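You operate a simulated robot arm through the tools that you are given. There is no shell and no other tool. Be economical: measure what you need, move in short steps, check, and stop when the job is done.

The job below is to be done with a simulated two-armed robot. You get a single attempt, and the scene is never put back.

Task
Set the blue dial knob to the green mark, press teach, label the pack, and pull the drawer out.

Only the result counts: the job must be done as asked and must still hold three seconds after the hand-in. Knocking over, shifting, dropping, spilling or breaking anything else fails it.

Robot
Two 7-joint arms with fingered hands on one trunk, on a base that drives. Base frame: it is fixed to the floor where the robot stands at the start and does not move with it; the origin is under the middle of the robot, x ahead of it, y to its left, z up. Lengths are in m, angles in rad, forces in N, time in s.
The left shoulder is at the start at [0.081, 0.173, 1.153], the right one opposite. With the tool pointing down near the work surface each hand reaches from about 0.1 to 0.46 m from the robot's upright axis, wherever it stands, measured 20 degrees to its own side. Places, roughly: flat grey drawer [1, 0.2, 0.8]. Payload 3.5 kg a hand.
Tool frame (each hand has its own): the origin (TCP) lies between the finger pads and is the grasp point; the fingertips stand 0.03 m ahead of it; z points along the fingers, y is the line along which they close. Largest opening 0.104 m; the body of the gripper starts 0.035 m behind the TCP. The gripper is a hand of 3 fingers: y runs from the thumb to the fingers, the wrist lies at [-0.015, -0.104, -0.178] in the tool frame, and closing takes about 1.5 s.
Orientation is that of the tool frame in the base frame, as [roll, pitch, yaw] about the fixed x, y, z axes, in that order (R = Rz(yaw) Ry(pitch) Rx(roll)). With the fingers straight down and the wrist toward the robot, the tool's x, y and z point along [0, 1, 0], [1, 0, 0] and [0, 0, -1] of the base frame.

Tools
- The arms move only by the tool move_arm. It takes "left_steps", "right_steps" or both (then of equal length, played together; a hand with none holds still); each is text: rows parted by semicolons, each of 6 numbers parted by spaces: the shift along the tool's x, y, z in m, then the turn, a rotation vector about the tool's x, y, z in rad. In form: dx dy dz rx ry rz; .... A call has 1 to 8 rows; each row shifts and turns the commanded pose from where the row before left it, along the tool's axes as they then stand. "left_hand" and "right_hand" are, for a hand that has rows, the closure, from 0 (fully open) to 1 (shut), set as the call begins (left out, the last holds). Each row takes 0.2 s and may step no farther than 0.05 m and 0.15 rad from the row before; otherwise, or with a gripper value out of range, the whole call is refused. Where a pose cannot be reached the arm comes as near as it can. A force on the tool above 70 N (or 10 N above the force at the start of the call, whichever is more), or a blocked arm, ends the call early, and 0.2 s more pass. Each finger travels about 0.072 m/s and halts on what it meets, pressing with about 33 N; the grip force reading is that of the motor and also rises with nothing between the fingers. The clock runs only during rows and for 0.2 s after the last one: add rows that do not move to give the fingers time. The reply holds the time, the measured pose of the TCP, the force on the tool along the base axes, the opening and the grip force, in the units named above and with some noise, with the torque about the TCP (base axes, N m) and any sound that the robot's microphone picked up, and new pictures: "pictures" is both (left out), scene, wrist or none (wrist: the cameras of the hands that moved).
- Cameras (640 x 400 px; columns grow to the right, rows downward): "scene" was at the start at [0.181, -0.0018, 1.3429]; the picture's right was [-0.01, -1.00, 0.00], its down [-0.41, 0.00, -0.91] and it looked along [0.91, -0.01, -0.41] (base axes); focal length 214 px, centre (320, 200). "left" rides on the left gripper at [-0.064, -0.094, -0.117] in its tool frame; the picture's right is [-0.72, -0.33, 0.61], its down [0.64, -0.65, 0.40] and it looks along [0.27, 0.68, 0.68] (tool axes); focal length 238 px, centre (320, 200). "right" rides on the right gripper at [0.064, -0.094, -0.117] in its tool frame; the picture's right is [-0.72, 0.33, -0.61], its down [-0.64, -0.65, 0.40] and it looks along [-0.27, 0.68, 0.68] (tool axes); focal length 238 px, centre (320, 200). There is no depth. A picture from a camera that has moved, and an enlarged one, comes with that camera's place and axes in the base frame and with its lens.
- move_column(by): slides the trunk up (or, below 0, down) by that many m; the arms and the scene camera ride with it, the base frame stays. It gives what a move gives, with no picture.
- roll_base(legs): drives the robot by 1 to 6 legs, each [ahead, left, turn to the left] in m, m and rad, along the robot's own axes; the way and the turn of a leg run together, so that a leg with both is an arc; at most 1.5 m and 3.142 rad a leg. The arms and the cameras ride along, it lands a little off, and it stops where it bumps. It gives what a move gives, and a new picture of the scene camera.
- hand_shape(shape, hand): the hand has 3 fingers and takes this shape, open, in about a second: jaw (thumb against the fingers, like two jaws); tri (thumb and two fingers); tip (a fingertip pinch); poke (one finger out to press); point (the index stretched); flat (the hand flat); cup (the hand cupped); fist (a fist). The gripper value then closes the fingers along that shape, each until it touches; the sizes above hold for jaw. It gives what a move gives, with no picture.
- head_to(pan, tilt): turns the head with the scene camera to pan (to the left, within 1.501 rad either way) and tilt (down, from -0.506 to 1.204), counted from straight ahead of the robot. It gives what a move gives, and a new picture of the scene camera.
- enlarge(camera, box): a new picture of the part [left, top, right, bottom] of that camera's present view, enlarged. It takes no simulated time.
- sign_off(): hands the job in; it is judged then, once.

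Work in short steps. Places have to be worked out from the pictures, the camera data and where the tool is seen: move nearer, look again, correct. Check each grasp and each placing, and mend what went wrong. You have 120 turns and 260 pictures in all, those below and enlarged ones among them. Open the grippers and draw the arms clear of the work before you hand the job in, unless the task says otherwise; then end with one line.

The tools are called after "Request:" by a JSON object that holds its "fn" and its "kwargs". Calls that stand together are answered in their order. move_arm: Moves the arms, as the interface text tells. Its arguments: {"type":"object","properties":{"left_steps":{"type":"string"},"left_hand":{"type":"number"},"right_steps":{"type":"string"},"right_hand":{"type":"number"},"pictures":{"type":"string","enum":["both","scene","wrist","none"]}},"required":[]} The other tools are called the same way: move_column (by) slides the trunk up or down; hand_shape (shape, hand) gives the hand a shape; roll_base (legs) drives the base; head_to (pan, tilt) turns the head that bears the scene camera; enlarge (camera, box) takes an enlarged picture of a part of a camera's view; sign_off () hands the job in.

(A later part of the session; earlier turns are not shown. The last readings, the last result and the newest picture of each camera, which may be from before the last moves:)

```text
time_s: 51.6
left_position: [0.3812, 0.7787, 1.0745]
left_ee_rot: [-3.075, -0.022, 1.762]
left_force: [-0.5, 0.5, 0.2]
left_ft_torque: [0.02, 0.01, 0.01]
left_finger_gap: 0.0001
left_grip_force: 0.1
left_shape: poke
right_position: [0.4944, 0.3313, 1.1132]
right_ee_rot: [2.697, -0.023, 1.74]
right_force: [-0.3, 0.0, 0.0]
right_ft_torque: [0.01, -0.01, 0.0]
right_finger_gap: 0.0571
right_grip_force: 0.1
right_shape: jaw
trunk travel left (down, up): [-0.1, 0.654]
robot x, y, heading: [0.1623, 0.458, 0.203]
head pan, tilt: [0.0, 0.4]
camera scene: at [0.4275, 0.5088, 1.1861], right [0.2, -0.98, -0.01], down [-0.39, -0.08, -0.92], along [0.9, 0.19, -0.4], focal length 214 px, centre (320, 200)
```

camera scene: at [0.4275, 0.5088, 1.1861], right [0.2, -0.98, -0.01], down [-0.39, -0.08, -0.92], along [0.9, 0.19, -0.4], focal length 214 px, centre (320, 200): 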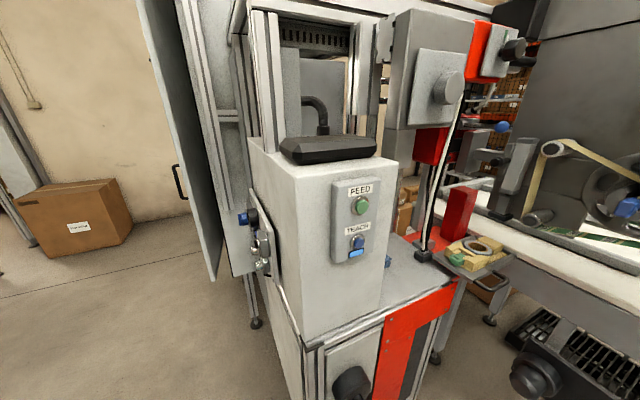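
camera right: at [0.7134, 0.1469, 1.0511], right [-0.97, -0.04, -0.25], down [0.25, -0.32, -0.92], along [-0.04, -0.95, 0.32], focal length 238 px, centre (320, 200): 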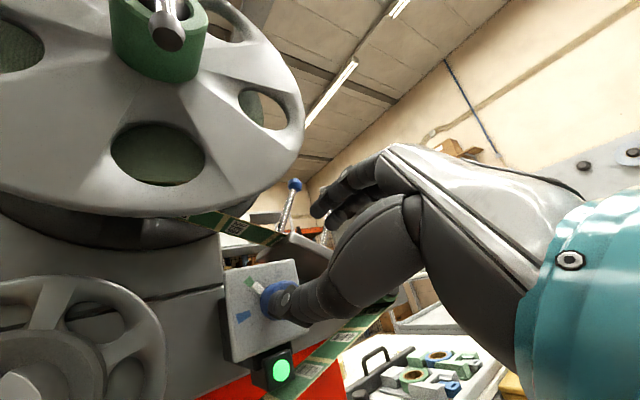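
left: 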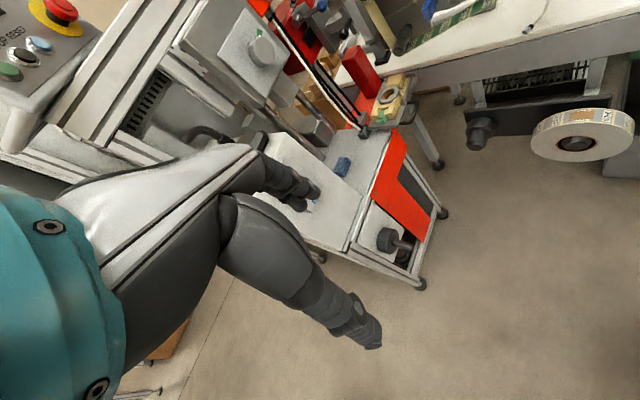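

It's blocked in both directions, so I'll check the right side and rear-left before trying anything else.

Request:
{"fn": "head_to", "kwargs": {"pan": -1.4, "tilt": 0.7}}

Request:
{"fn": "head_to", "kwargs": {"pan": 1.5, "tilt": 0.6}}

```text
time_s: 53.1
left_position: [0.3815, 0.7787, 1.0726]
left_ee_rot: [-3.074, -0.023, 1.763]
left_force: [0.2, -0.6, -0.6]
left_ft_torque: [0.0, 0.0, -0.02]
left_finger_gap: 0.0
left_grip_force: 0.2
left_shape: poke
right_position: [0.4936, 0.3303, 1.1108]
right_ee_rot: [2.693, -0.004, 1.755]
right_force: [-68.3, -37.9, -34.9]
right_ft_torque: [0.96, -9.83, 8.8]
right_finger_gap: 0.0574
right_grip_force: 0.2
right_shape: jaw
trunk travel left (down, up): [-0.1, 0.654]
robot x, y, heading: [0.164, 0.4625, 0.205]
head pan, tilt: [-1.4, 0.7]
camera scene: at [0.4007, 0.4312, 1.1642], right [-0.68, -0.74, 0.0], down [-0.45, 0.41, -0.79], along [0.58, -0.54, -0.61], focal length 214 px, centre (320, 200)
```

scene: 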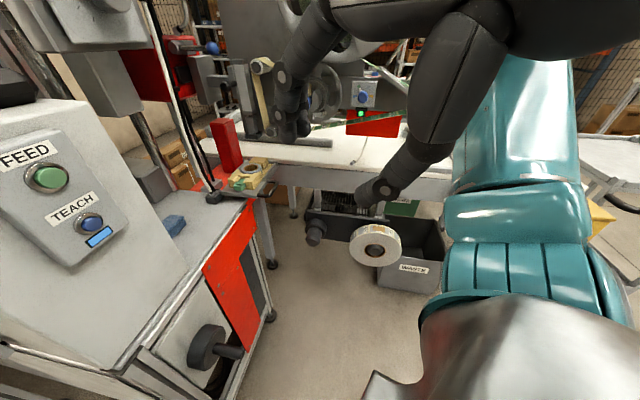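

```text
time_s: 55.7
left_position: [0.3824, 0.7792, 1.0743]
left_ee_rot: [-3.072, -0.023, 1.764]
left_force: [0.1, 0.1, 0.0]
left_ft_torque: [0.04, 0.01, 0.01]
left_finger_gap: 0.0
left_grip_force: 0.1
left_shape: poke
right_position: [0.4951, 0.3313, 1.1128]
right_ee_rot: [2.696, -0.024, 1.741]
right_force: [-0.1, 1.1, 0.4]
right_ft_torque: [0.01, 0.02, -0.01]
right_finger_gap: 0.0574
right_grip_force: 0.0
right_shape: jaw
trunk travel left (down, up): [-0.1, 0.654]
robot x, y, heading: [0.1639, 0.46, 0.202]
head pan, tilt: [1.499, 0.6]
camera scene: at [0.3251, 0.5777, 1.1693], right [0.99, 0.13, -0.01], down [0.07, -0.56, -0.83], along [-0.11, 0.82, -0.56], focal length 214 px, centre (320, 200)
```

scene: 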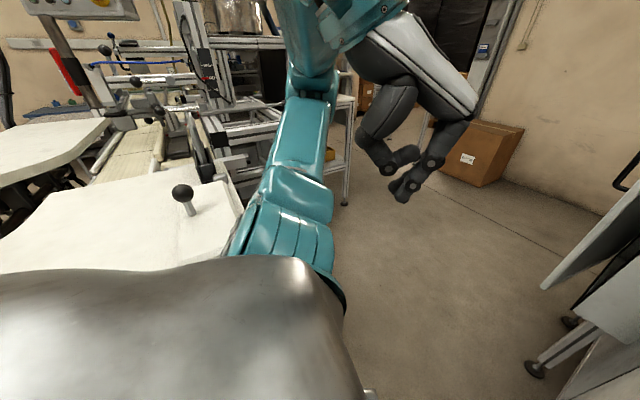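

The side table is behind-left of the base. I'll ease forward-right, away from it.

Request:
{"fn": "roll_base", "kwargs": {"legs": [[0.06, -0.04, 0]]}}

```text
time_s: 56.7
left_position: [0.4394, 0.7548, 1.0732]
left_ee_rot: [-3.081, -0.017, 1.763]
left_force: [-0.4, -0.9, -0.6]
left_ft_torque: [0.03, 0.02, 0.0]
left_finger_gap: 0.0
left_grip_force: 0.0
left_shape: poke
right_position: [0.5518, 0.3062, 1.1165]
right_ee_rot: [2.687, -0.016, 1.738]
right_force: [-0.4, -0.2, 0.3]
right_ft_torque: [0.02, -0.01, 0.0]
right_finger_gap: 0.0574
right_grip_force: 0.0
right_shape: jaw
trunk travel left (down, up): [-0.1, 0.654]
robot x, y, heading: [0.2278, 0.4328, 0.202]
head pan, tilt: [1.499, 0.6]
camera scene: at [0.3814, 0.5543, 1.1702], right [0.99, 0.13, 0.0], down [0.07, -0.56, -0.83], along [-0.11, 0.82, -0.56], focal length 214 px, centre (320, 200)
```

scene: 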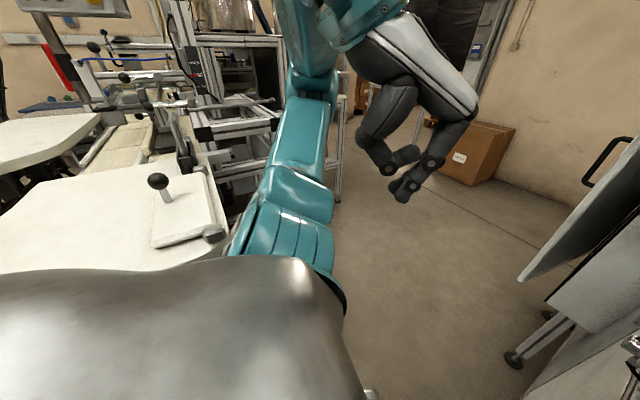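

Free now. I'll slide right well clear of the table, then turn toward the panel.

Request:
{"fn": "roll_base", "kwargs": {"legs": [[0, -0.3, 0], [-0.1, 0, 0], [0, 0, 0.48]]}}

Request:
{"fn": "head_to", "kwargs": {"pan": 0.0, "tilt": 0.4}}

```text
time_s: 58.8
left_position: [0.4619, 0.5317, 1.0696]
left_ee_rot: [-3.089, 0.009, 1.78]
left_force: [0.3, -0.3, 0.1]
left_ft_torque: [-0.06, 0.01, 0.01]
left_finger_gap: 0.0
left_grip_force: 0.0
left_shape: poke
right_position: [0.5715, 0.1005, 1.1197]
right_ee_rot: [2.683, 0.077, 1.803]
right_force: [0.4, -0.5, -1.4]
right_ft_torque: [0.0, 0.03, -0.01]
right_finger_gap: 0.057
right_grip_force: 0.0
right_shape: jaw
trunk travel left (down, up): [-0.1, 0.654]
robot x, y, heading: [0.2645, 0.1816, 0.219]
head pan, tilt: [1.499, 0.6]
stopped in leg 1: the robot was blocked; the commanded pose is now the measured one
camera scene: at [0.4047, 0.3317, 1.1695], right [0.99, 0.15, 0.01], down [0.09, -0.58, -0.81], along [-0.11, 0.8, -0.58], focal length 214 px, centre (320, 200)
```

scene: 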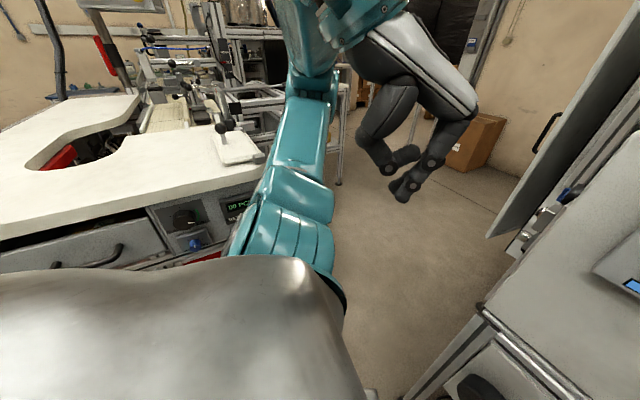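

```text
time_s: 60.4
left_position: [0.4616, 0.5284, 1.0689]
left_ee_rot: [-3.087, 0.008, 1.777]
left_force: [-0.1, 0.0, -0.4]
left_ft_torque: [0.03, 0.03, -0.02]
left_finger_gap: 0.0
left_grip_force: 0.2
left_shape: poke
right_position: [0.5721, 0.0981, 1.1191]
right_ee_rot: [2.684, 0.084, 1.801]
right_force: [-0.3, -0.5, -0.3]
right_ft_torque: [-0.02, 0.0, 0.0]
right_finger_gap: 0.0572
right_grip_force: 0.2
right_shape: jaw
trunk travel left (down, up): [-0.1, 0.654]
robot x, y, heading: [0.267, 0.1858, 0.213]
head pan, tilt: [0.0, 0.4]
camera scene: at [0.5083, 0.2626, 1.1899], right [0.21, -0.98, 0.03], down [-0.37, -0.11, -0.92], along [0.9, 0.19, -0.38], focal length 214 px, centre (320, 200)
```

scene: 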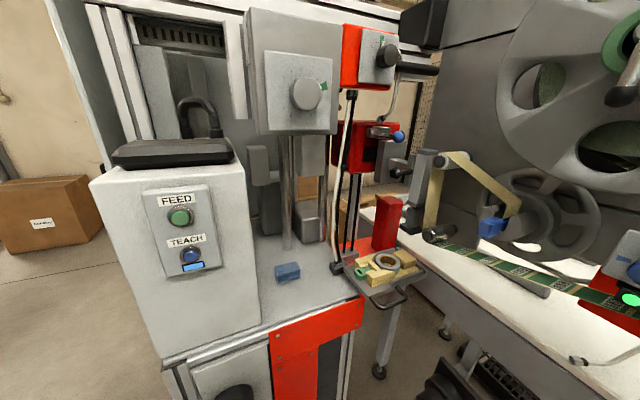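

Blocked on the right side this time. I'll look right to see what the right arm is touching.

Request:
{"fn": "head_to", "kwargs": {"pan": -0.9, "tilt": 0.6}}

```text
time_s: 61.5
left_position: [0.4628, 0.5274, 1.0686]
left_ee_rot: [-3.087, 0.009, 1.777]
left_force: [0.3, 0.7, -0.4]
left_ft_torque: [0.0, -0.01, 0.0]
left_finger_gap: 0.0003
left_grip_force: 0.0
left_shape: poke
right_position: [0.5709, 0.0966, 1.1187]
right_ee_rot: [2.682, 0.086, 1.803]
right_force: [-22.4, -16.4, -1.9]
right_ft_torque: [0.88, -1.63, 3.48]
right_finger_gap: 0.0574
right_grip_force: 0.0
right_shape: jaw
trunk travel left (down, up): [-0.1, 0.654]
robot x, y, heading: [0.2625, 0.1805, 0.22]
head pan, tilt: [-0.901, 0.6]
camera scene: at [0.4887, 0.1884, 1.1737], right [-0.61, -0.8, 0.01], down [-0.44, 0.32, -0.84], along [0.67, -0.51, -0.54], focal length 214 px, centre (320, 200)
```

scene: 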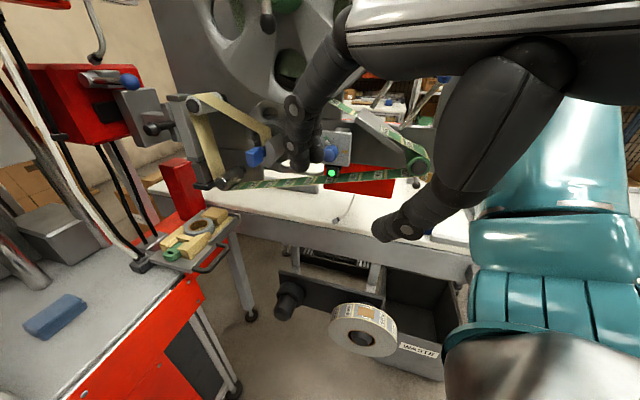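

The right elbow is down beside the bench edge. I'll step left a little and raise the trunk back up so the elbows clear.

Request:
{"fn": "roll_base", "kwargs": {"legs": [[0, 0.06, 0]]}}

Request:
{"fn": "head_to", "kwargs": {"pan": 0.0, "tilt": 0.5}}

Request:
{"fn": "move_column", "kwargs": {"by": 0.15}}

```text
time_s: 62.2
left_position: [0.4611, 0.5229, 1.0718]
left_ee_rot: [-3.088, -0.003, 1.779]
left_force: [-0.1, 0.7, -0.1]
left_ft_torque: [-0.06, -0.03, 0.01]
left_finger_gap: 0.0
left_grip_force: 0.1
left_shape: poke
right_position: [0.5658, 0.0973, 1.1173]
right_ee_rot: [2.667, 0.097, 1.825]
right_force: [-10.3, -4.1, 0.0]
right_ft_torque: [0.17, -0.63, 1.02]
right_finger_gap: 0.0571
right_grip_force: 0.1
right_shape: jaw
trunk travel left (down, up): [-0.1, 0.654]
robot x, y, heading: [0.2675, 0.1845, 0.221]
head pan, tilt: [-0.901, 0.6]
stopped in leg 1: the robot was blocked; the commanded pose is now the measured one
camera scene: at [0.4871, 0.1802, 1.1726], right [-0.62, -0.78, 0.0], down [-0.43, 0.34, -0.83], along [0.65, -0.52, -0.55], focal length 214 px, centre (320, 200)
```

scene: 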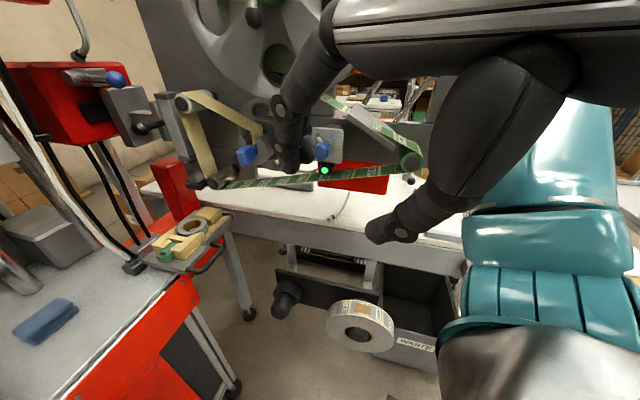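

```text
time_s: 63.4
left_position: [0.462, 0.5216, 1.0717]
left_ee_rot: [-3.089, -0.001, 1.779]
left_force: [0.3, 0.2, 0.3]
left_ft_torque: [0.0, 0.03, -0.02]
left_finger_gap: 0.0002
left_grip_force: 0.0
left_shape: poke
right_position: [0.5669, 0.0965, 1.116]
right_ee_rot: [2.673, 0.1, 1.818]
right_force: [-0.1, 0.5, 0.6]
right_ft_torque: [-0.03, 0.0, -0.03]
right_finger_gap: 0.0573
right_grip_force: 0.1
right_shape: jaw
trunk travel left (down, up): [-0.1, 0.654]
robot x, y, heading: [0.2671, 0.1828, 0.221]
head pan, tilt: [0.0, 0.499]
camera scene: at [0.5062, 0.2549, 1.181], right [0.21, -0.98, 0.02], down [-0.46, -0.12, -0.88], along [0.86, 0.18, -0.47], focal length 214 px, centre (320, 200)
```

scene: 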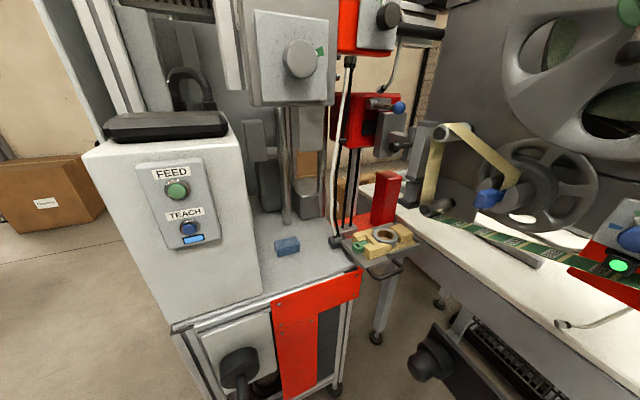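

```text
time_s: 65.2
left_position: [0.4706, 0.5083, 1.2244]
left_ee_rot: [-3.083, -0.016, 1.777]
left_force: [-0.7, -0.8, 0.1]
left_ft_torque: [-0.01, -0.03, 0.04]
left_finger_gap: 0.0
left_grip_force: 0.0
left_shape: poke
right_position: [0.579, 0.0799, 1.2646]
right_ee_rot: [2.682, 0.073, 1.816]
right_force: [-1.2, -0.3, -0.8]
right_ft_torque: [0.0, 0.03, 0.0]
right_finger_gap: 0.0574
right_grip_force: 0.1
right_shape: jaw
trunk travel left (down, up): [-0.25, 0.504]
robot x, y, heading: [0.2646, 0.1871, 0.213]
head pan, tilt: [0.0, 0.499]
```

The blocked moves may be the right hand pressing my own head. I'll move the right hand outward from the body first.

Request:
{"fn": "move_arm", "kwargs": {"right_steps": "-0.04 0 0 0.1 0 0;-0.04 0 0 0.1 0 0;-0.04 0 0 0.1 0 0;-0.02 0 0 0.1 0 0", "pictures": "none"}}

Request:
{"fn": "roll_base", "kwargs": {"legs": [[0, 0, 0.25]]}}

```text
time_s: 66.2
left_position: [0.4711, 0.507, 1.224]
left_ee_rot: [-3.082, -0.015, 1.777]
left_force: [0.3, 0.8, 0.3]
left_ft_torque: [0.02, 0.01, -0.02]
left_finger_gap: 0.0004
left_grip_force: 0.1
left_shape: poke
right_position: [0.6106, -0.0568, 1.2737]
right_ee_rot: [3.084, 0.074, 1.818]
right_force: [0.3, -0.2, 0.2]
right_ft_torque: [0.0, -0.05, 0.0]
right_finger_gap: 0.057
right_grip_force: 0.1
right_shape: jaw
trunk travel left (down, up): [-0.25, 0.504]
robot x, y, heading: [0.2649, 0.1828, 0.216]
head pan, tilt: [0.0, 0.499]
```

```text
time_s: 67.4
left_position: [0.385, 0.5486, 1.2249]
left_ee_rot: [-3.081, -0.016, 2.026]
left_force: [-0.8, -1.1, 0.9]
left_ft_torque: [0.0, 0.0, -0.01]
left_finger_gap: 0.0
left_grip_force: 0.0
left_shape: poke
right_position: [0.6604, 0.0367, 1.2733]
right_ee_rot: [3.084, 0.074, 2.062]
right_force: [0.1, 0.4, -0.2]
right_ft_torque: [0.01, 0.0, 0.0]
right_finger_gap: 0.0571
right_grip_force: 0.1
right_shape: jaw
trunk travel left (down, up): [-0.25, 0.504]
robot x, y, heading: [0.2647, 0.1863, 0.464]
head pan, tilt: [0.0, 0.499]
camera scene: at [0.4263, 0.264, 1.3359], right [0.45, -0.89, 0.0], down [-0.43, -0.21, -0.88], along [0.79, 0.39, -0.48], focal length 214 px, centre (320, 200)
```

scene: 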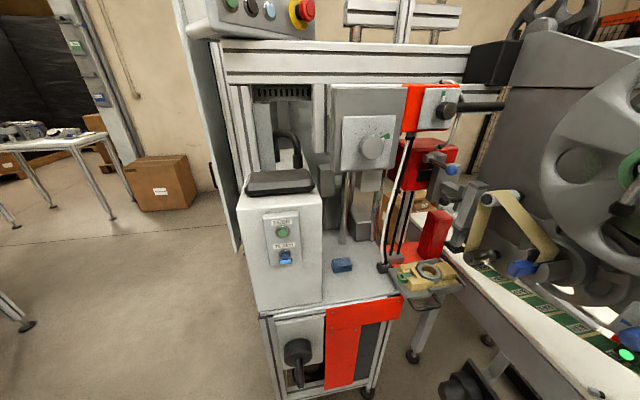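

Moving freely again. I'll tuck the right hand slightly, turn to face the panel, and lower and extend the left hand while tilting the fingers forward.

Request:
{"fn": "roll_base", "kwargs": {"legs": [[0, 0, 0.22]]}}

Request:
{"fn": "move_arm", "kwargs": {"left_steps": "0 0.02 0.04 0 0 0;0 0.02 0.04 0 0 0;0 0.02 0.04 0 0 0;0 0.02 0 -0.14 0 0;0 0.02 0 -0.14 0 0;0 0.015 0.01 -0.14 0 0;0 0.01 0.01 -0.14 0 0;0 0.01 0.01 -0.14 0 0", "right_steps": "0 -0.03 0 0 0 0;0 -0.03 0 0 0 0;0 -0.03 0 0 0 0;0 0 0 0 0 0;0 0 0 0 0 0;0 0 0 0 0 0;0 0 0 0 0 0;0 0 0 0 0 0", "pictures": "scene"}}

```text
time_s: 68.8
left_position: [0.2983, 0.5606, 1.2264]
left_ee_rot: [-3.088, -0.016, 2.244]
left_force: [-0.3, -0.2, -0.1]
left_ft_torque: [-0.01, -0.04, 0.01]
left_finger_gap: 0.0
left_grip_force: 0.0
left_shape: poke
right_position: [0.6772, 0.1172, 1.2765]
right_ee_rot: [3.069, 0.067, 2.278]
right_force: [-0.7, -1.5, -0.8]
right_ft_torque: [0.0, 0.01, 0.04]
right_finger_gap: 0.0573
right_grip_force: 0.1
right_shape: jaw
trunk travel left (down, up): [-0.25, 0.504]
robot x, y, heading: [0.2595, 0.1849, 0.683]
head pan, tilt: [0.0, 0.499]
stopped in leg 1: the robot was blocked; the commanded pose is now the measured one
camera scene: at [0.4, 0.2907, 1.3368], right [0.63, -0.78, 0.0], down [-0.37, -0.3, -0.88], along [0.68, 0.55, -0.47], focal length 214 px, centre (320, 200)
```

scene: 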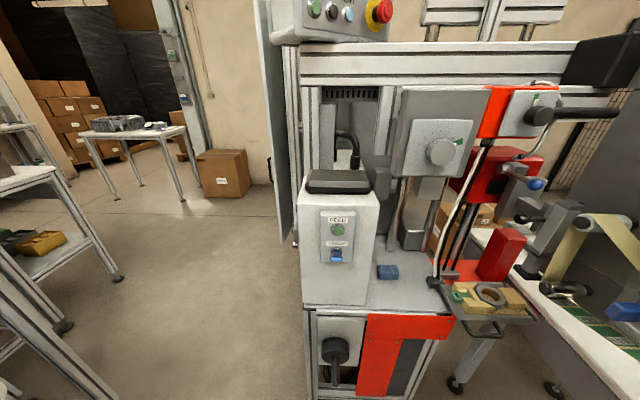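

```text
time_s: 70.6
left_position: [0.451, 0.7206, 1.1422]
left_ee_rot: [2.501, -0.016, 2.243]
left_force: [-0.6, -0.1, -0.9]
left_ft_torque: [0.01, -0.01, 0.0]
left_finger_gap: 0.0
left_grip_force: 0.1
left_shape: poke
left hand out of reach, approached as far as the arm can: row 2, 3, 4, 5, 6, 7, 8
right_position: [0.6194, 0.0987, 1.2491]
right_ee_rot: [3.075, 0.068, 2.284]
right_force: [0.2, -0.3, 0.3]
right_ft_torque: [-0.02, -0.01, 0.0]
right_finger_gap: 0.0573
right_grip_force: 0.2
right_shape: jaw
right hand out of reach, approached as far as the arm can: row 2, 3
trunk travel left (down, up): [-0.25, 0.504]
robot x, y, heading: [0.267, 0.1851, 0.685]
head pan, tilt: [0.0, 0.499]
camera scene: at [0.4041, 0.2962, 1.3359], right [0.63, -0.78, 0.0], down [-0.37, -0.3, -0.88], along [0.68, 0.55, -0.48], focal length 214 px, centre (320, 200)
```

scene: 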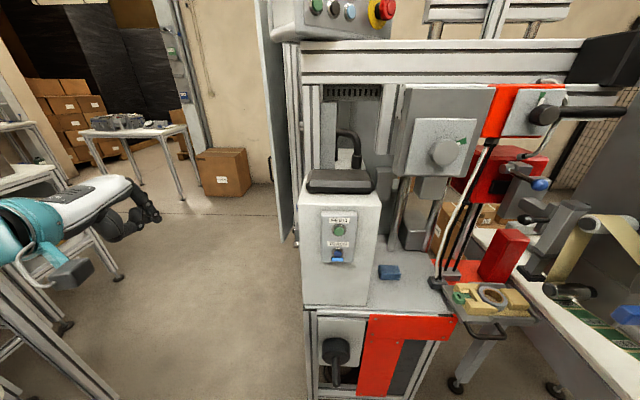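

Facing the panel now (TEACH ≈ (0.72, 0.504, 0.986)). I'll bring the left hand across in front of the panel while levelling the fingers.

Request:
{"fn": "move_arm", "kwargs": {"left_steps": "-0.042 -0.014 -0.004 -0.133 0 0;-0.042 -0.014 -0.004 -0.133 0 0;-0.042 -0.014 -0.006 -0.133 0 0;-0.042 -0.014 -0.006 -0.133 0 0;-0.042 -0.014 -0.006 -0.133 0 0;-0.042 -0.014 -0.006 -0.133 0 0;-0.042 -0.014 -0.006 -0.133 0 0"}}

```text
time_s: 72.2
left_position: [0.6258, 0.4911, 1.082]
left_ee_rot: [1.57, -0.017, 2.246]
left_force: [-0.4, 0.0, 0.0]
left_ft_torque: [0.01, -0.02, 0.0]
left_finger_gap: 0.0
left_grip_force: 0.1
left_shape: poke
left hand out of reach, approached as far as the arm can: row 1, 2, 3
right_position: [0.6208, 0.0975, 1.2479]
right_ee_rot: [3.077, 0.068, 2.284]
right_force: [0.9, 0.5, 0.3]
right_ft_torque: [0.03, 0.02, -0.01]
right_finger_gap: 0.0575
right_grip_force: 0.0
right_shape: jaw
trunk travel left (down, up): [-0.25, 0.504]
robot x, y, heading: [0.2659, 0.1841, 0.683]
head pan, tilt: [0.0, 0.499]
camera scene: at [0.4044, 0.2955, 1.336], right [0.63, -0.78, 0.0], down [-0.37, -0.3, -0.88], along [0.68, 0.55, -0.48], focal length 214 px, centre (320, 200)
camera left: at [0.5728, 0.3704, 0.9849], right [0.92, -0.17, -0.34], down [-0.09, 0.76, -0.64], along [0.37, 0.62, 0.69], focal length 238 px, centre (320, 200)
```

scene: 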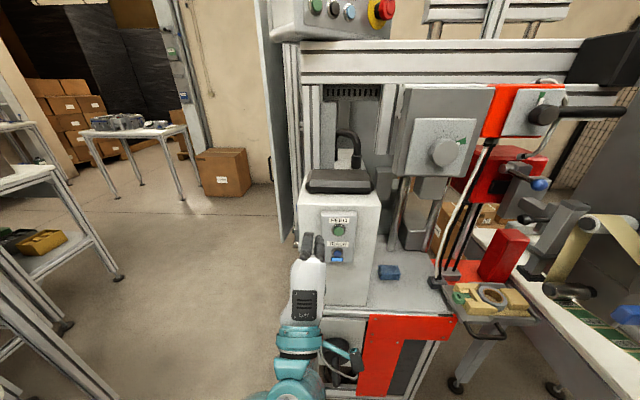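
left: 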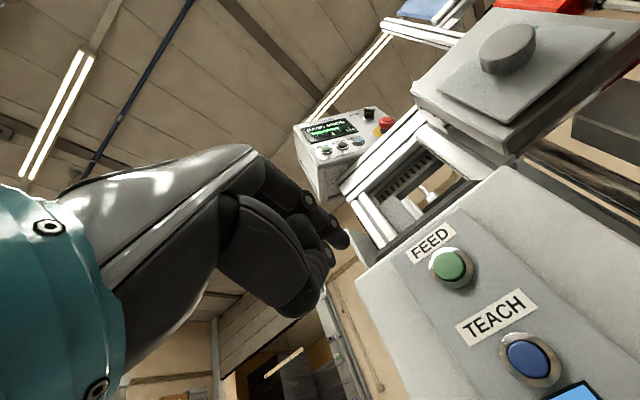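

The panel is right ahead. I need to find the poking fingertip, so I'm zooming in.

Request:
{"fn": "enlarge", "kwargs": {"camera": "left", "box": [220, 150, 400, 330]}}

Request:
{"fn": "enlarge", "kwargs": {"camera": "scene", "box": [280, 200, 390, 270]}}

```text
2.22 times, centred on (310, 240) of left
camera zoom: at [0.5728, 0.3704, 0.9849], right [0.92, -0.17, -0.34], down [-0.09, 0.76, -0.64], along [0.37, 0.62, 0.69], focal length 530 px, centre (342, 111)
```

zoom: 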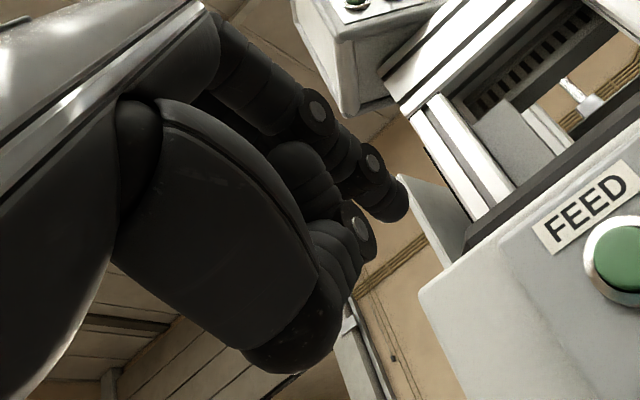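

```text
5.71 times, centred on (335, 235) of scene
camera zoom: at [0.4044, 0.2955, 1.336], right [0.63, -0.78, 0.0], down [-0.37, -0.3, -0.88], along [0.68, 0.55, -0.48], focal length 1226 px, centre (234, 0)
```

zoom: 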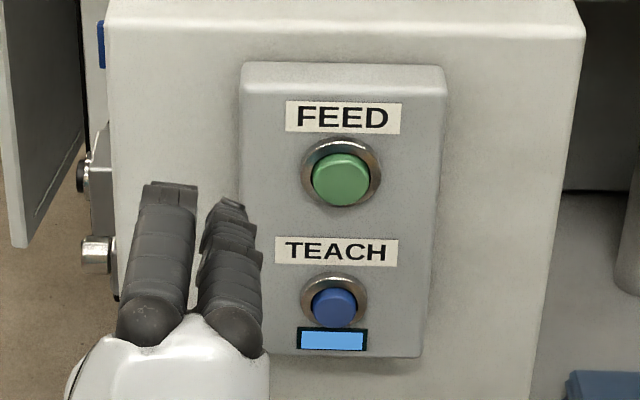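

The index tip sits about 12 mm left of the tool axis and 33 mm ahead of the TCP. I'll line it up with TEACH, still about 5 cm off.

Request:
{"fn": "move_arm", "kwargs": {"left_steps": "-0.022 -0.035 0 0 0 0;-0.022 -0.035 0 0 0 0;-0.022 -0.035 0 0 0 0;0 0 0 0 0 0"}}

Request:
{"fn": "enlarge", "kwargs": {"camera": "scene", "box": [280, 200, 390, 270]}}

Request:
{"fn": "enlarge", "kwargs": {"camera": "left", "box": [220, 150, 540, 350]}}

```text
time_s: 73.2
left_position: [0.6657, 0.4431, 0.977]
left_ee_rot: [1.57, -0.016, 2.243]
left_force: [-0.4, 0.0, -0.5]
left_ft_torque: [-0.03, 0.0, 0.0]
left_finger_gap: 0.0003
left_grip_force: 0.1
left_shape: poke
right_position: [0.6196, 0.0974, 1.2494]
right_ee_rot: [3.076, 0.068, 2.284]
right_force: [-0.1, 0.6, 0.0]
right_ft_torque: [0.01, 0.01, 0.01]
right_finger_gap: 0.0572
right_grip_force: 0.1
right_shape: jaw
trunk travel left (down, up): [-0.25, 0.504]
robot x, y, heading: [0.2624, 0.1825, 0.686]
head pan, tilt: [0.0, 0.499]
camera scene: at [0.4038, 0.2962, 1.336], right [0.63, -0.78, 0.0], down [-0.37, -0.3, -0.88], along [0.68, 0.55, -0.48], focal length 214 px, centre (320, 200)
camera left: at [0.6132, 0.3221, 0.8802], right [0.93, -0.17, -0.34], down [-0.09, 0.76, -0.64], along [0.37, 0.62, 0.69], focal length 238 px, centre (320, 200)
```

scene: 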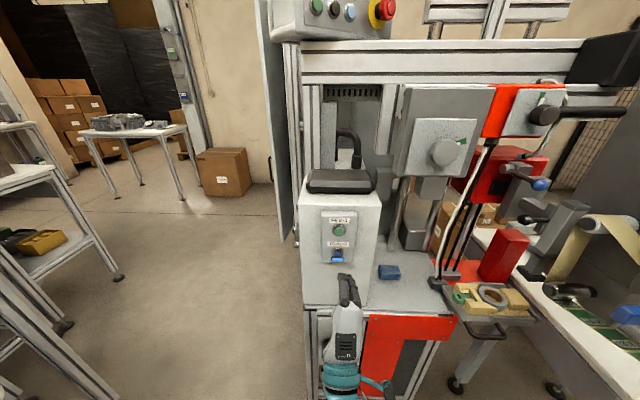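
left: 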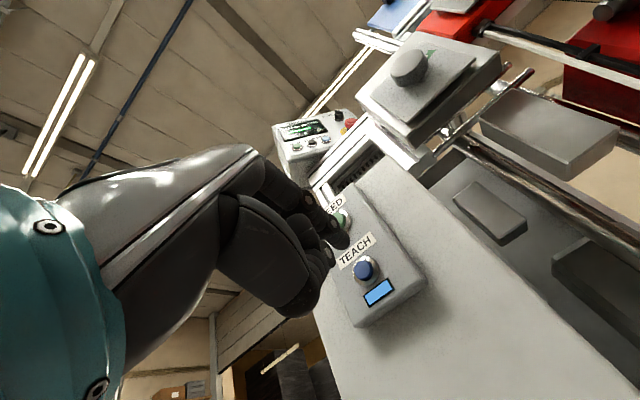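

```text
5.71 times, centred on (335, 235) of scene
camera zoom: at [0.4038, 0.2962, 1.336], right [0.63, -0.78, 0.0], down [-0.37, -0.3, -0.88], along [0.68, 0.55, -0.48], focal length 1226 px, centre (234, 0)
```

zoom: 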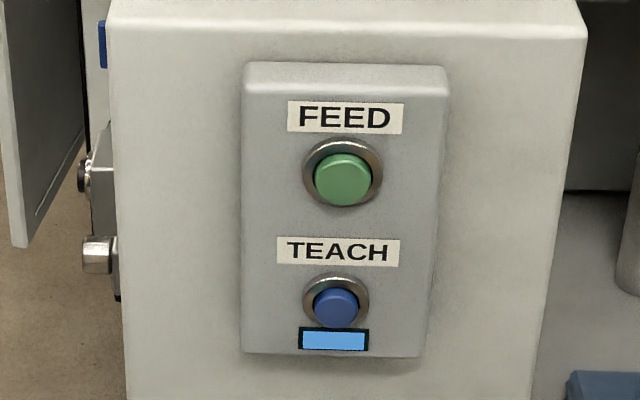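

```text
2.00 times, centred on (380, 250) of left
camera zoom: at [0.6132, 0.3221, 0.8802], right [0.93, -0.17, -0.34], down [-0.09, 0.76, -0.64], along [0.37, 0.62, 0.69], focal length 477 px, centre (200, 100)
```

zoom: 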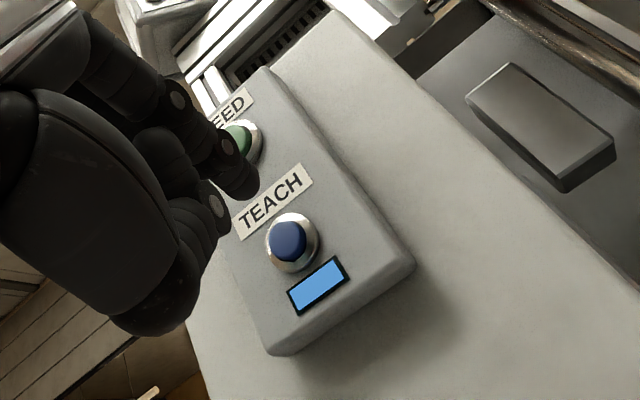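

Request:
{"fn": "enlarge", "kwargs": {"camera": "scene", "box": [310, 235, 390, 285]}}

```text
8.00 times, centred on (350, 260) of scene
camera zoom: at [0.4038, 0.2962, 1.336], right [0.63, -0.78, 0.0], down [-0.37, -0.3, -0.88], along [0.68, 0.55, -0.48], focal length 1716 px, centre (80, -280)
```

zoom: 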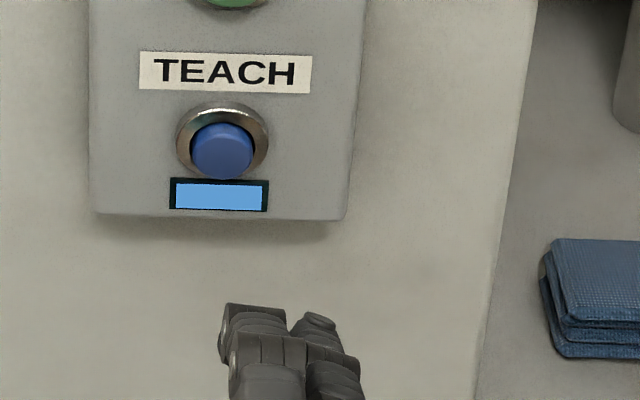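

Triangulating the tip again puts it nearly on the tool axis. I'll correct 8 mm left and 4 mm up and advance 3.5 cm.

Request:
{"fn": "move_arm", "kwargs": {"left_steps": "0.008 0.004 0.015 0 0 0;0 0 0.02 0 0 0;0 0 0 0 0 0", "pictures": "none"}}

Request:
{"fn": "enlarge", "kwargs": {"camera": "scene", "box": [310, 235, 390, 285]}}

Request:
{"fn": "enlarge", "kwargs": {"camera": "left", "box": [280, 180, 440, 280]}}

```text
time_s: 74.0
left_position: [0.6897, 0.4713, 0.9798]
left_ee_rot: [1.57, -0.017, 2.245]
left_force: [0.3, 0.6, 0.0]
left_ft_torque: [-0.03, 0.0, -0.01]
left_finger_gap: 0.0
left_grip_force: 0.1
left_shape: poke
right_position: [0.6205, 0.0984, 1.2492]
right_ee_rot: [3.076, 0.068, 2.285]
right_force: [-0.4, 0.1, 0.1]
right_ft_torque: [0.01, -0.01, -0.03]
right_finger_gap: 0.0573
right_grip_force: 0.1
right_shape: jaw
trunk travel left (down, up): [-0.25, 0.504]
robot x, y, heading: [0.2637, 0.1853, 0.683]
head pan, tilt: [0.0, 0.499]
```

```text
8.00 times, centred on (350, 260) of scene
camera zoom: at [0.4039, 0.296, 1.336], right [0.63, -0.78, 0.0], down [-0.37, -0.3, -0.88], along [0.68, 0.55, -0.48], focal length 1716 px, centre (80, -280)
```

zoom: 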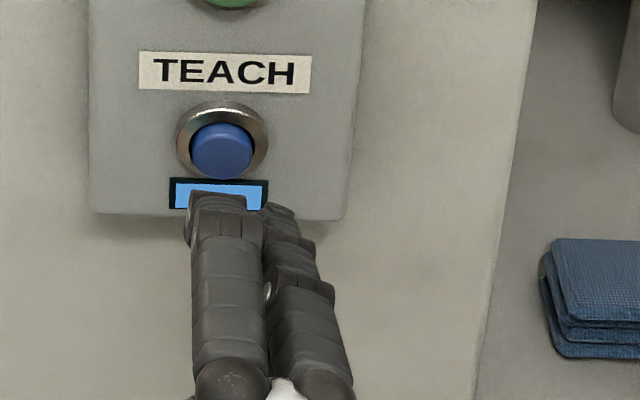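

```text
4.00 times, centred on (360, 230) of left
camera zoom: at [0.6367, 0.3503, 0.8841], right [0.92, -0.17, -0.34], down [-0.09, 0.76, -0.64], along [0.37, 0.62, 0.69], focal length 953 px, centre (160, 80)
```

zoom: 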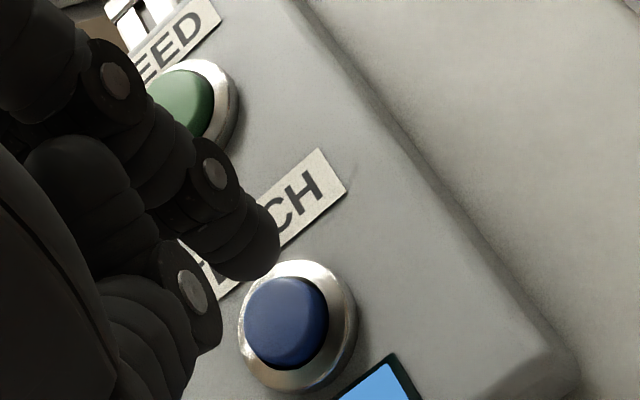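

The tip is lined up with the button, about 24 mm short. Pressing in gently.

Request:
{"fn": "move_arm", "kwargs": {"left_steps": "0 0.001 0.01 0 0 0;0 0.001 0.008 0 0 0;0 0 0.005 0 0 0;0 0 0.004 0 0 0", "pictures": "none"}}

Request:
{"fn": "enlarge", "kwargs": {"camera": "left", "box": [280, 180, 440, 280]}}

Request:
{"fn": "enlarge", "kwargs": {"camera": "scene", "box": [310, 235, 390, 285]}}

```text
time_s: 75.0
left_position: [0.71, 0.4871, 0.983]
left_ee_rot: [1.569, -0.017, 2.245]
left_force: [-4.8, -3.1, -0.6]
left_ft_torque: [0.01, 0.04, 0.11]
left_finger_gap: 0.0
left_grip_force: 0.0
left_shape: poke
right_position: [0.6184, 0.0977, 1.2484]
right_ee_rot: [3.077, 0.068, 2.284]
right_force: [-0.2, 0.4, 0.0]
right_ft_torque: [-0.04, -0.03, 0.02]
right_finger_gap: 0.0571
right_grip_force: 0.1
right_shape: jaw
trunk travel left (down, up): [-0.25, 0.504]
robot x, y, heading: [0.265, 0.1825, 0.687]
head pan, tilt: [0.0, 0.499]
heard: click
```

```text
4.00 times, centred on (360, 230) of left
camera zoom: at [0.6567, 0.3653, 0.8869], right [0.93, -0.17, -0.34], down [-0.09, 0.76, -0.64], along [0.37, 0.62, 0.69], focal length 953 px, centre (160, 80)
```

zoom: 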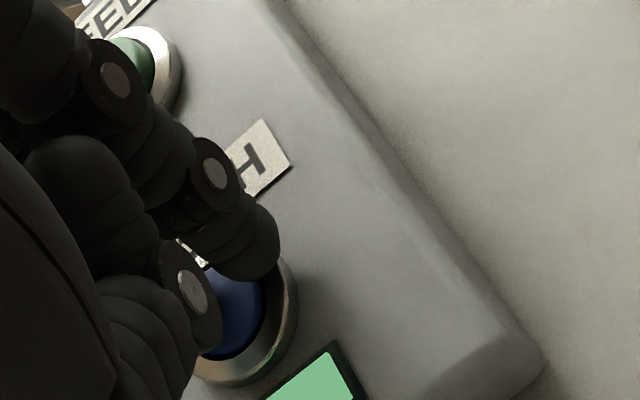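

```text
8.00 times, centred on (350, 260) of scene
camera zoom: at [0.4031, 0.2954, 1.3361], right [0.63, -0.78, 0.0], down [-0.37, -0.3, -0.88], along [0.68, 0.55, -0.48], focal length 1716 px, centre (80, -280)
```

zoom: 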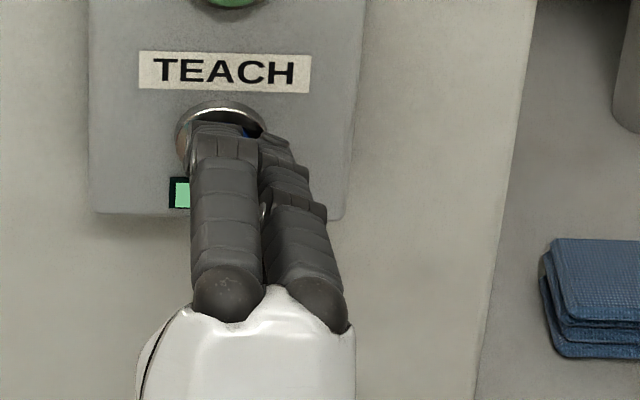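

Click heard and the teach lamp turned green. FEED is 67 mm straight above; feeding a label should label the pack in the drawer nest. I'll back off, move up, and check the drawer area before pressing.

Request:
{"fn": "move_arm", "kwargs": {"left_steps": "0 0 -0.03 0 0 0;0 0.033 0 0 0 0;0 0.034 0 0 0 0;0 0 0 0 0 0", "pictures": "wrist"}}

Request:
{"fn": "enlarge", "kwargs": {"camera": "scene", "box": [420, 200, 640, 340]}}

Request:
{"fn": "enlarge", "kwargs": {"camera": "scene", "box": [300, 195, 380, 245]}}

```text
time_s: 76.0
left_position: [0.6872, 0.4685, 1.0505]
left_ee_rot: [1.571, -0.019, 2.246]
left_force: [0.7, 0.3, -0.7]
left_ft_torque: [0.01, 0.01, -0.04]
left_finger_gap: 0.0001
left_grip_force: 0.0
left_shape: poke
right_position: [0.6192, 0.0992, 1.2486]
right_ee_rot: [3.076, 0.067, 2.283]
right_force: [0.0, 0.6, 0.4]
right_ft_torque: [0.01, 0.01, 0.0]
right_finger_gap: 0.0572
right_grip_force: 0.0
right_shape: jaw
trunk travel left (down, up): [-0.25, 0.504]
robot x, y, heading: [0.2633, 0.1838, 0.683]
head pan, tilt: [0.0, 0.499]
camera left: at [0.6345, 0.3472, 0.9543], right [0.92, -0.17, -0.34], down [-0.09, 0.76, -0.64], along [0.37, 0.62, 0.69], focal length 238 px, centre (320, 200)
```

left: 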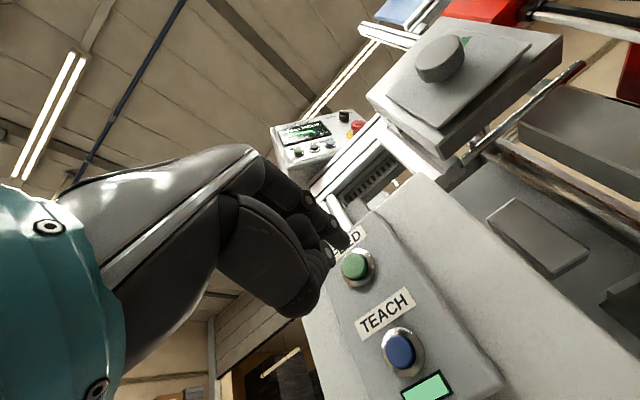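

```text
2.86 times, centred on (530, 270) of scene
camera zoom: at [0.4041, 0.2961, 1.3359], right [0.63, -0.78, 0.0], down [-0.37, -0.3, -0.88], along [0.68, 0.55, -0.48], focal length 613 px, centre (-280, 0)
```

zoom: 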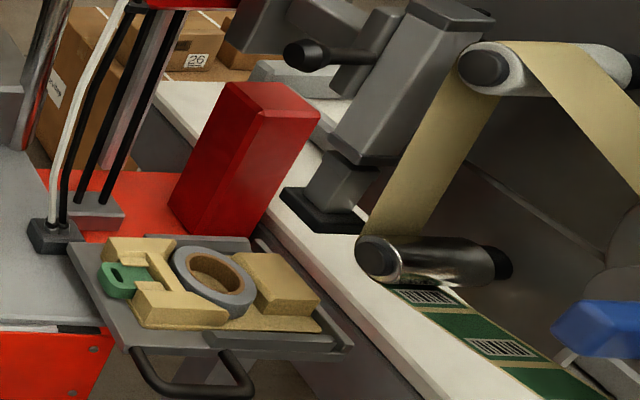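

```text
8.00 times, centred on (340, 220) of scene
camera zoom: at [0.4041, 0.2961, 1.3359], right [0.63, -0.78, 0.0], down [-0.37, -0.3, -0.88], along [0.68, 0.55, -0.48], focal length 1716 px, centre (160, 40)
```

zoom: 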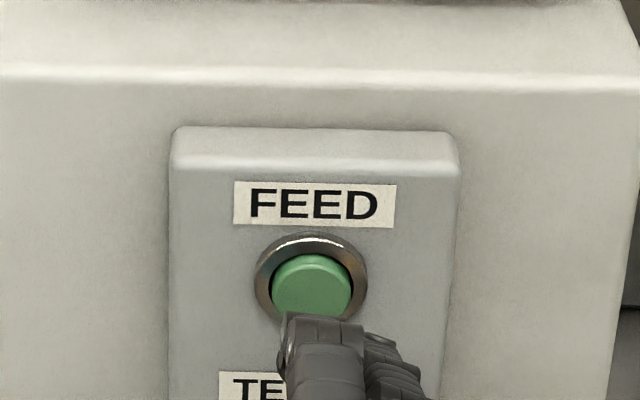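

The drawer nest sits by the peel bar and tamp head. I'll press FEED now, with a 4 mm left correction.

Request:
{"fn": "move_arm", "kwargs": {"left_steps": "0.003 0 0.01 0 0 0;0 0 0.01 0 0 0;0 0 0.006 0 0 0;0 0 0.004 0 0 0", "pictures": "scene"}}

Request:
{"fn": "enlarge", "kwargs": {"camera": "scene", "box": [420, 200, 640, 340]}}

```text
time_s: 77.0
left_position: [0.7074, 0.488, 1.0505]
left_ee_rot: [1.567, -0.018, 2.244]
left_force: [-7.5, -3.9, 2.5]
left_ft_torque: [0.04, -0.04, 0.12]
left_finger_gap: 0.0
left_grip_force: 0.2
left_shape: poke
right_position: [0.6189, 0.0971, 1.2486]
right_ee_rot: [3.076, 0.069, 2.284]
right_force: [0.2, -0.5, 0.4]
right_ft_torque: [0.01, 0.0, -0.02]
right_finger_gap: 0.0572
right_grip_force: 0.0
right_shape: jaw
trunk travel left (down, up): [-0.25, 0.504]
robot x, y, heading: [0.2643, 0.1848, 0.689]
head pan, tilt: [0.0, 0.499]
heard: click
camera scene: at [0.4025, 0.2951, 1.3363], right [0.63, -0.78, 0.0], down [-0.37, -0.3, -0.88], along [0.68, 0.55, -0.48], focal length 214 px, centre (320, 200)
```

scene: 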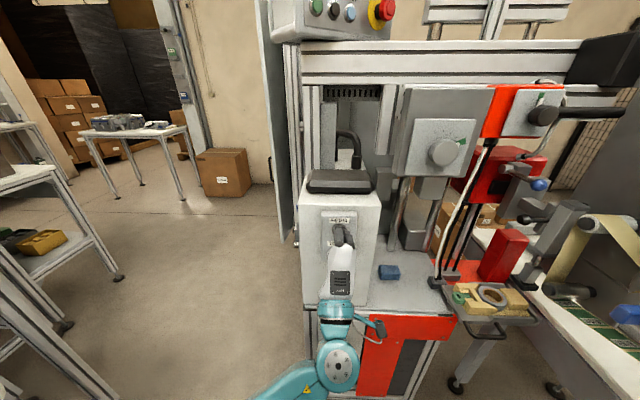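

```text
2.86 times, centred on (530, 270) of scene
camera zoom: at [0.4025, 0.2951, 1.3363], right [0.63, -0.78, 0.0], down [-0.37, -0.3, -0.88], along [0.68, 0.55, -0.48], focal length 613 px, centre (-280, 0)
```

zoom: 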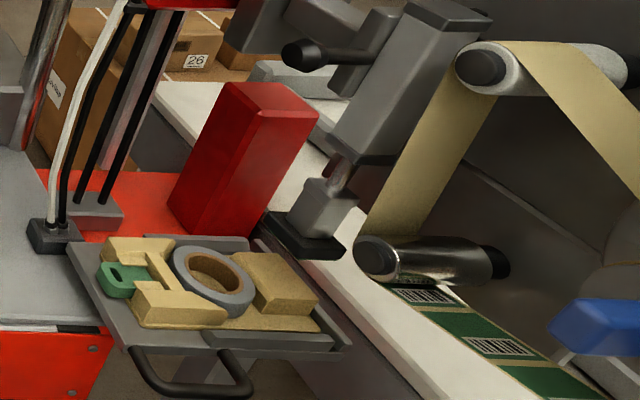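

Click, and the tamp is extending. I'll withdraw the finger and watch.

Request:
{"fn": "move_arm", "kwargs": {"left_steps": "0 0 -0.03 0 0 0;0 0 -0.03 0 0 0;0 0 0 0 0 0", "pictures": "none"}}

Request:
{"fn": "enlarge", "kwargs": {"camera": "scene", "box": [420, 200, 640, 340]}}

Request:
{"fn": "move_arm", "kwargs": {"left_steps": "0 0 -0.03 0 0 0;0 0 0 0 0 0;0 0 0 0 0 0;0 0 0 0 0 0;0 0 0 0 0 0;0 0 0 0 0 0", "pictures": "none"}}

Request:
{"fn": "enlarge", "kwargs": {"camera": "scene", "box": [420, 200, 640, 340]}}

```text
time_s: 77.8
left_position: [0.6628, 0.4495, 1.049]
left_ee_rot: [1.57, -0.018, 2.243]
left_force: [0.4, 0.4, 0.1]
left_ft_torque: [0.0, -0.01, -0.02]
left_finger_gap: 0.0002
left_grip_force: 0.1
left_shape: poke
right_position: [0.6189, 0.0978, 1.2489]
right_ee_rot: [3.077, 0.068, 2.285]
right_force: [-1.1, -0.6, -0.7]
right_ft_torque: [0.02, -0.01, 0.01]
right_finger_gap: 0.0574
right_grip_force: 0.1
right_shape: jaw
trunk travel left (down, up): [-0.25, 0.504]
robot x, y, heading: [0.2657, 0.1819, 0.681]
head pan, tilt: [0.0, 0.499]
```

```text
2.86 times, centred on (530, 270) of scene
camera zoom: at [0.404, 0.2961, 1.3359], right [0.63, -0.78, 0.0], down [-0.37, -0.3, -0.88], along [0.68, 0.55, -0.48], focal length 613 px, centre (-280, 0)
```

zoom: 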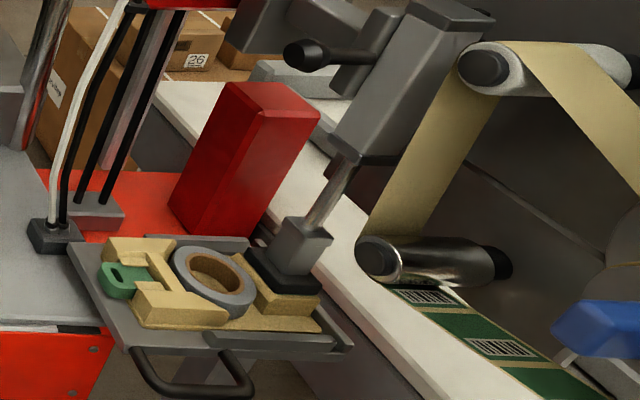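

```text
time_s: 79.2
left_position: [0.6415, 0.4308, 1.0491]
left_ee_rot: [1.57, -0.018, 2.247]
left_force: [-0.4, 0.1, 0.3]
left_ft_torque: [-0.03, 0.03, -0.02]
left_finger_gap: 0.0001
left_grip_force: 0.0
left_shape: poke
right_position: [0.6195, 0.0989, 1.2485]
right_ee_rot: [3.075, 0.067, 2.284]
right_force: [-0.2, 0.4, -0.2]
right_ft_torque: [0.0, -0.01, 0.01]
right_finger_gap: 0.0571
right_grip_force: 0.1
right_shape: jaw
trunk travel left (down, up): [-0.25, 0.504]
robot x, y, heading: [0.2639, 0.1814, 0.685]
head pan, tilt: [0.0, 0.499]
```

```text
2.86 times, centred on (530, 270) of scene
camera zoom: at [0.404, 0.296, 1.3359], right [0.63, -0.78, 0.0], down [-0.37, -0.3, -0.88], along [0.68, 0.55, -0.48], focal length 613 px, centre (-280, 0)
```

zoom: 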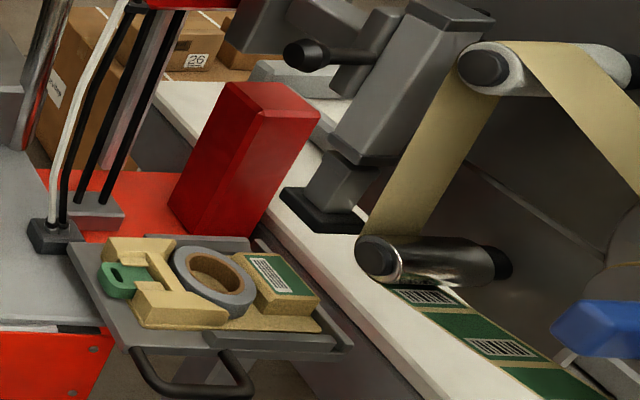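

The tamp applied a label to the yellow pack and retracted. Now the drawer, which slides along yaw of about 0.67. First I fold the left arm back to its side.

Request:
{"fn": "move_arm", "kwargs": {"left_steps": "0.035 0.012 -0.02 0.133 0 0;0.035 0.012 -0.02 0.133 0 0;0.035 0.012 -0.02 0.133 0 0;0.035 0.01 -0.02 0.133 0 0;0.035 0 -0.025 0.133 0 0;0.035 -0.02 -0.02 0.133 0 0;0.035 -0.025 -0.02 0.133 0 0;0.03 -0.035 0 0.133 0 0", "pictures": "none"}}

Request:
{"fn": "enlarge", "kwargs": {"camera": "scene", "box": [430, 270, 550, 345]}}

```text
time_s: 79.9
left_position: [0.6032, 0.4824, 0.9826]
left_ee_rot: [2.034, -0.256, 2.287]
left_force: [1.5, -1.0, -0.5]
left_ft_torque: [0.01, -0.01, -0.01]
left_finger_gap: 0.0003
left_grip_force: 0.1
left_shape: poke
left hand out of reach, approached as far as the arm can: row 3
right_position: [0.6193, 0.0984, 1.2485]
right_ee_rot: [3.078, 0.067, 2.285]
right_force: [-0.2, 0.0, 0.3]
right_ft_torque: [-0.01, 0.02, -0.01]
right_finger_gap: 0.0574
right_grip_force: 0.0
right_shape: jaw
trunk travel left (down, up): [-0.25, 0.504]
robot x, y, heading: [0.2642, 0.1826, 0.689]
head pan, tilt: [0.0, 0.499]
stopped in row 3 (left hand): the arm was blocked; the commanded pose is now the measured one
```

```text
5.33 times, centred on (490, 308) of scene
camera zoom: at [0.4037, 0.296, 1.336], right [0.63, -0.78, 0.0], down [-0.37, -0.3, -0.88], along [0.68, 0.55, -0.48], focal length 1144 px, centre (-587, -373)
```

zoom: 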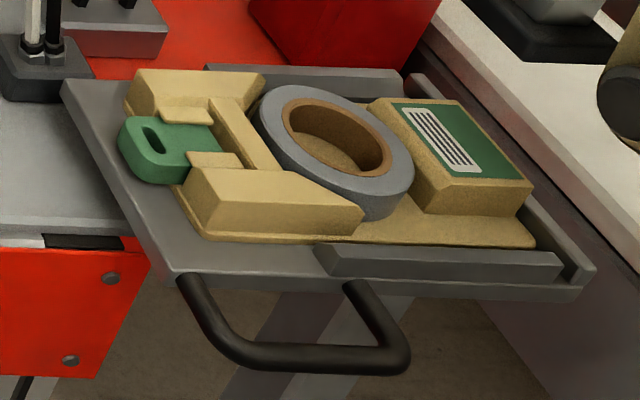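

The drawer handle is now clear to see. The left arm stopped, so I'll look at what it met.

Request:
{"fn": "head_to", "kwargs": {"pan": 0.5, "tilt": 0.9}}

```text
time_s: 80.8
left_position: [0.6016, 0.4817, 0.9834]
left_ee_rot: [2.033, -0.256, 2.287]
left_force: [-0.5, 0.4, 0.1]
left_ft_torque: [0.02, -0.01, 0.02]
left_finger_gap: 0.0
left_grip_force: 0.0
left_shape: poke
right_position: [0.6196, 0.0974, 1.2496]
right_ee_rot: [3.077, 0.068, 2.285]
right_force: [0.4, -0.6, -0.6]
right_ft_torque: [-0.05, -0.04, 0.01]
right_finger_gap: 0.0573
right_grip_force: 0.1
right_shape: jaw
trunk travel left (down, up): [-0.25, 0.504]
robot x, y, heading: [0.2625, 0.1824, 0.681]
head pan, tilt: [0.499, 0.901]
camera scene: at [0.3621, 0.3085, 1.3021], right [0.93, -0.38, 0.0], down [-0.3, -0.72, -0.62], along [0.24, 0.58, -0.78], focal length 214 px, centre (320, 200)
```

scene: 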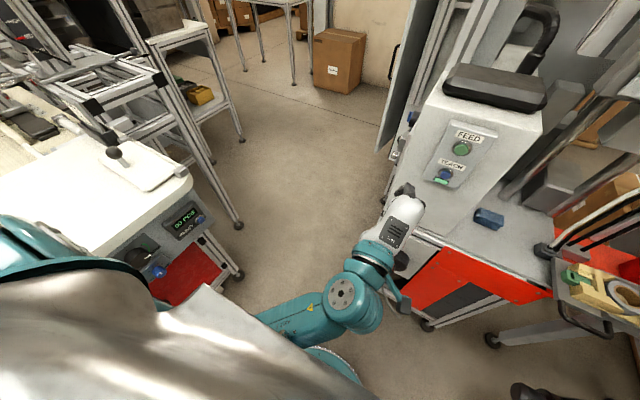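

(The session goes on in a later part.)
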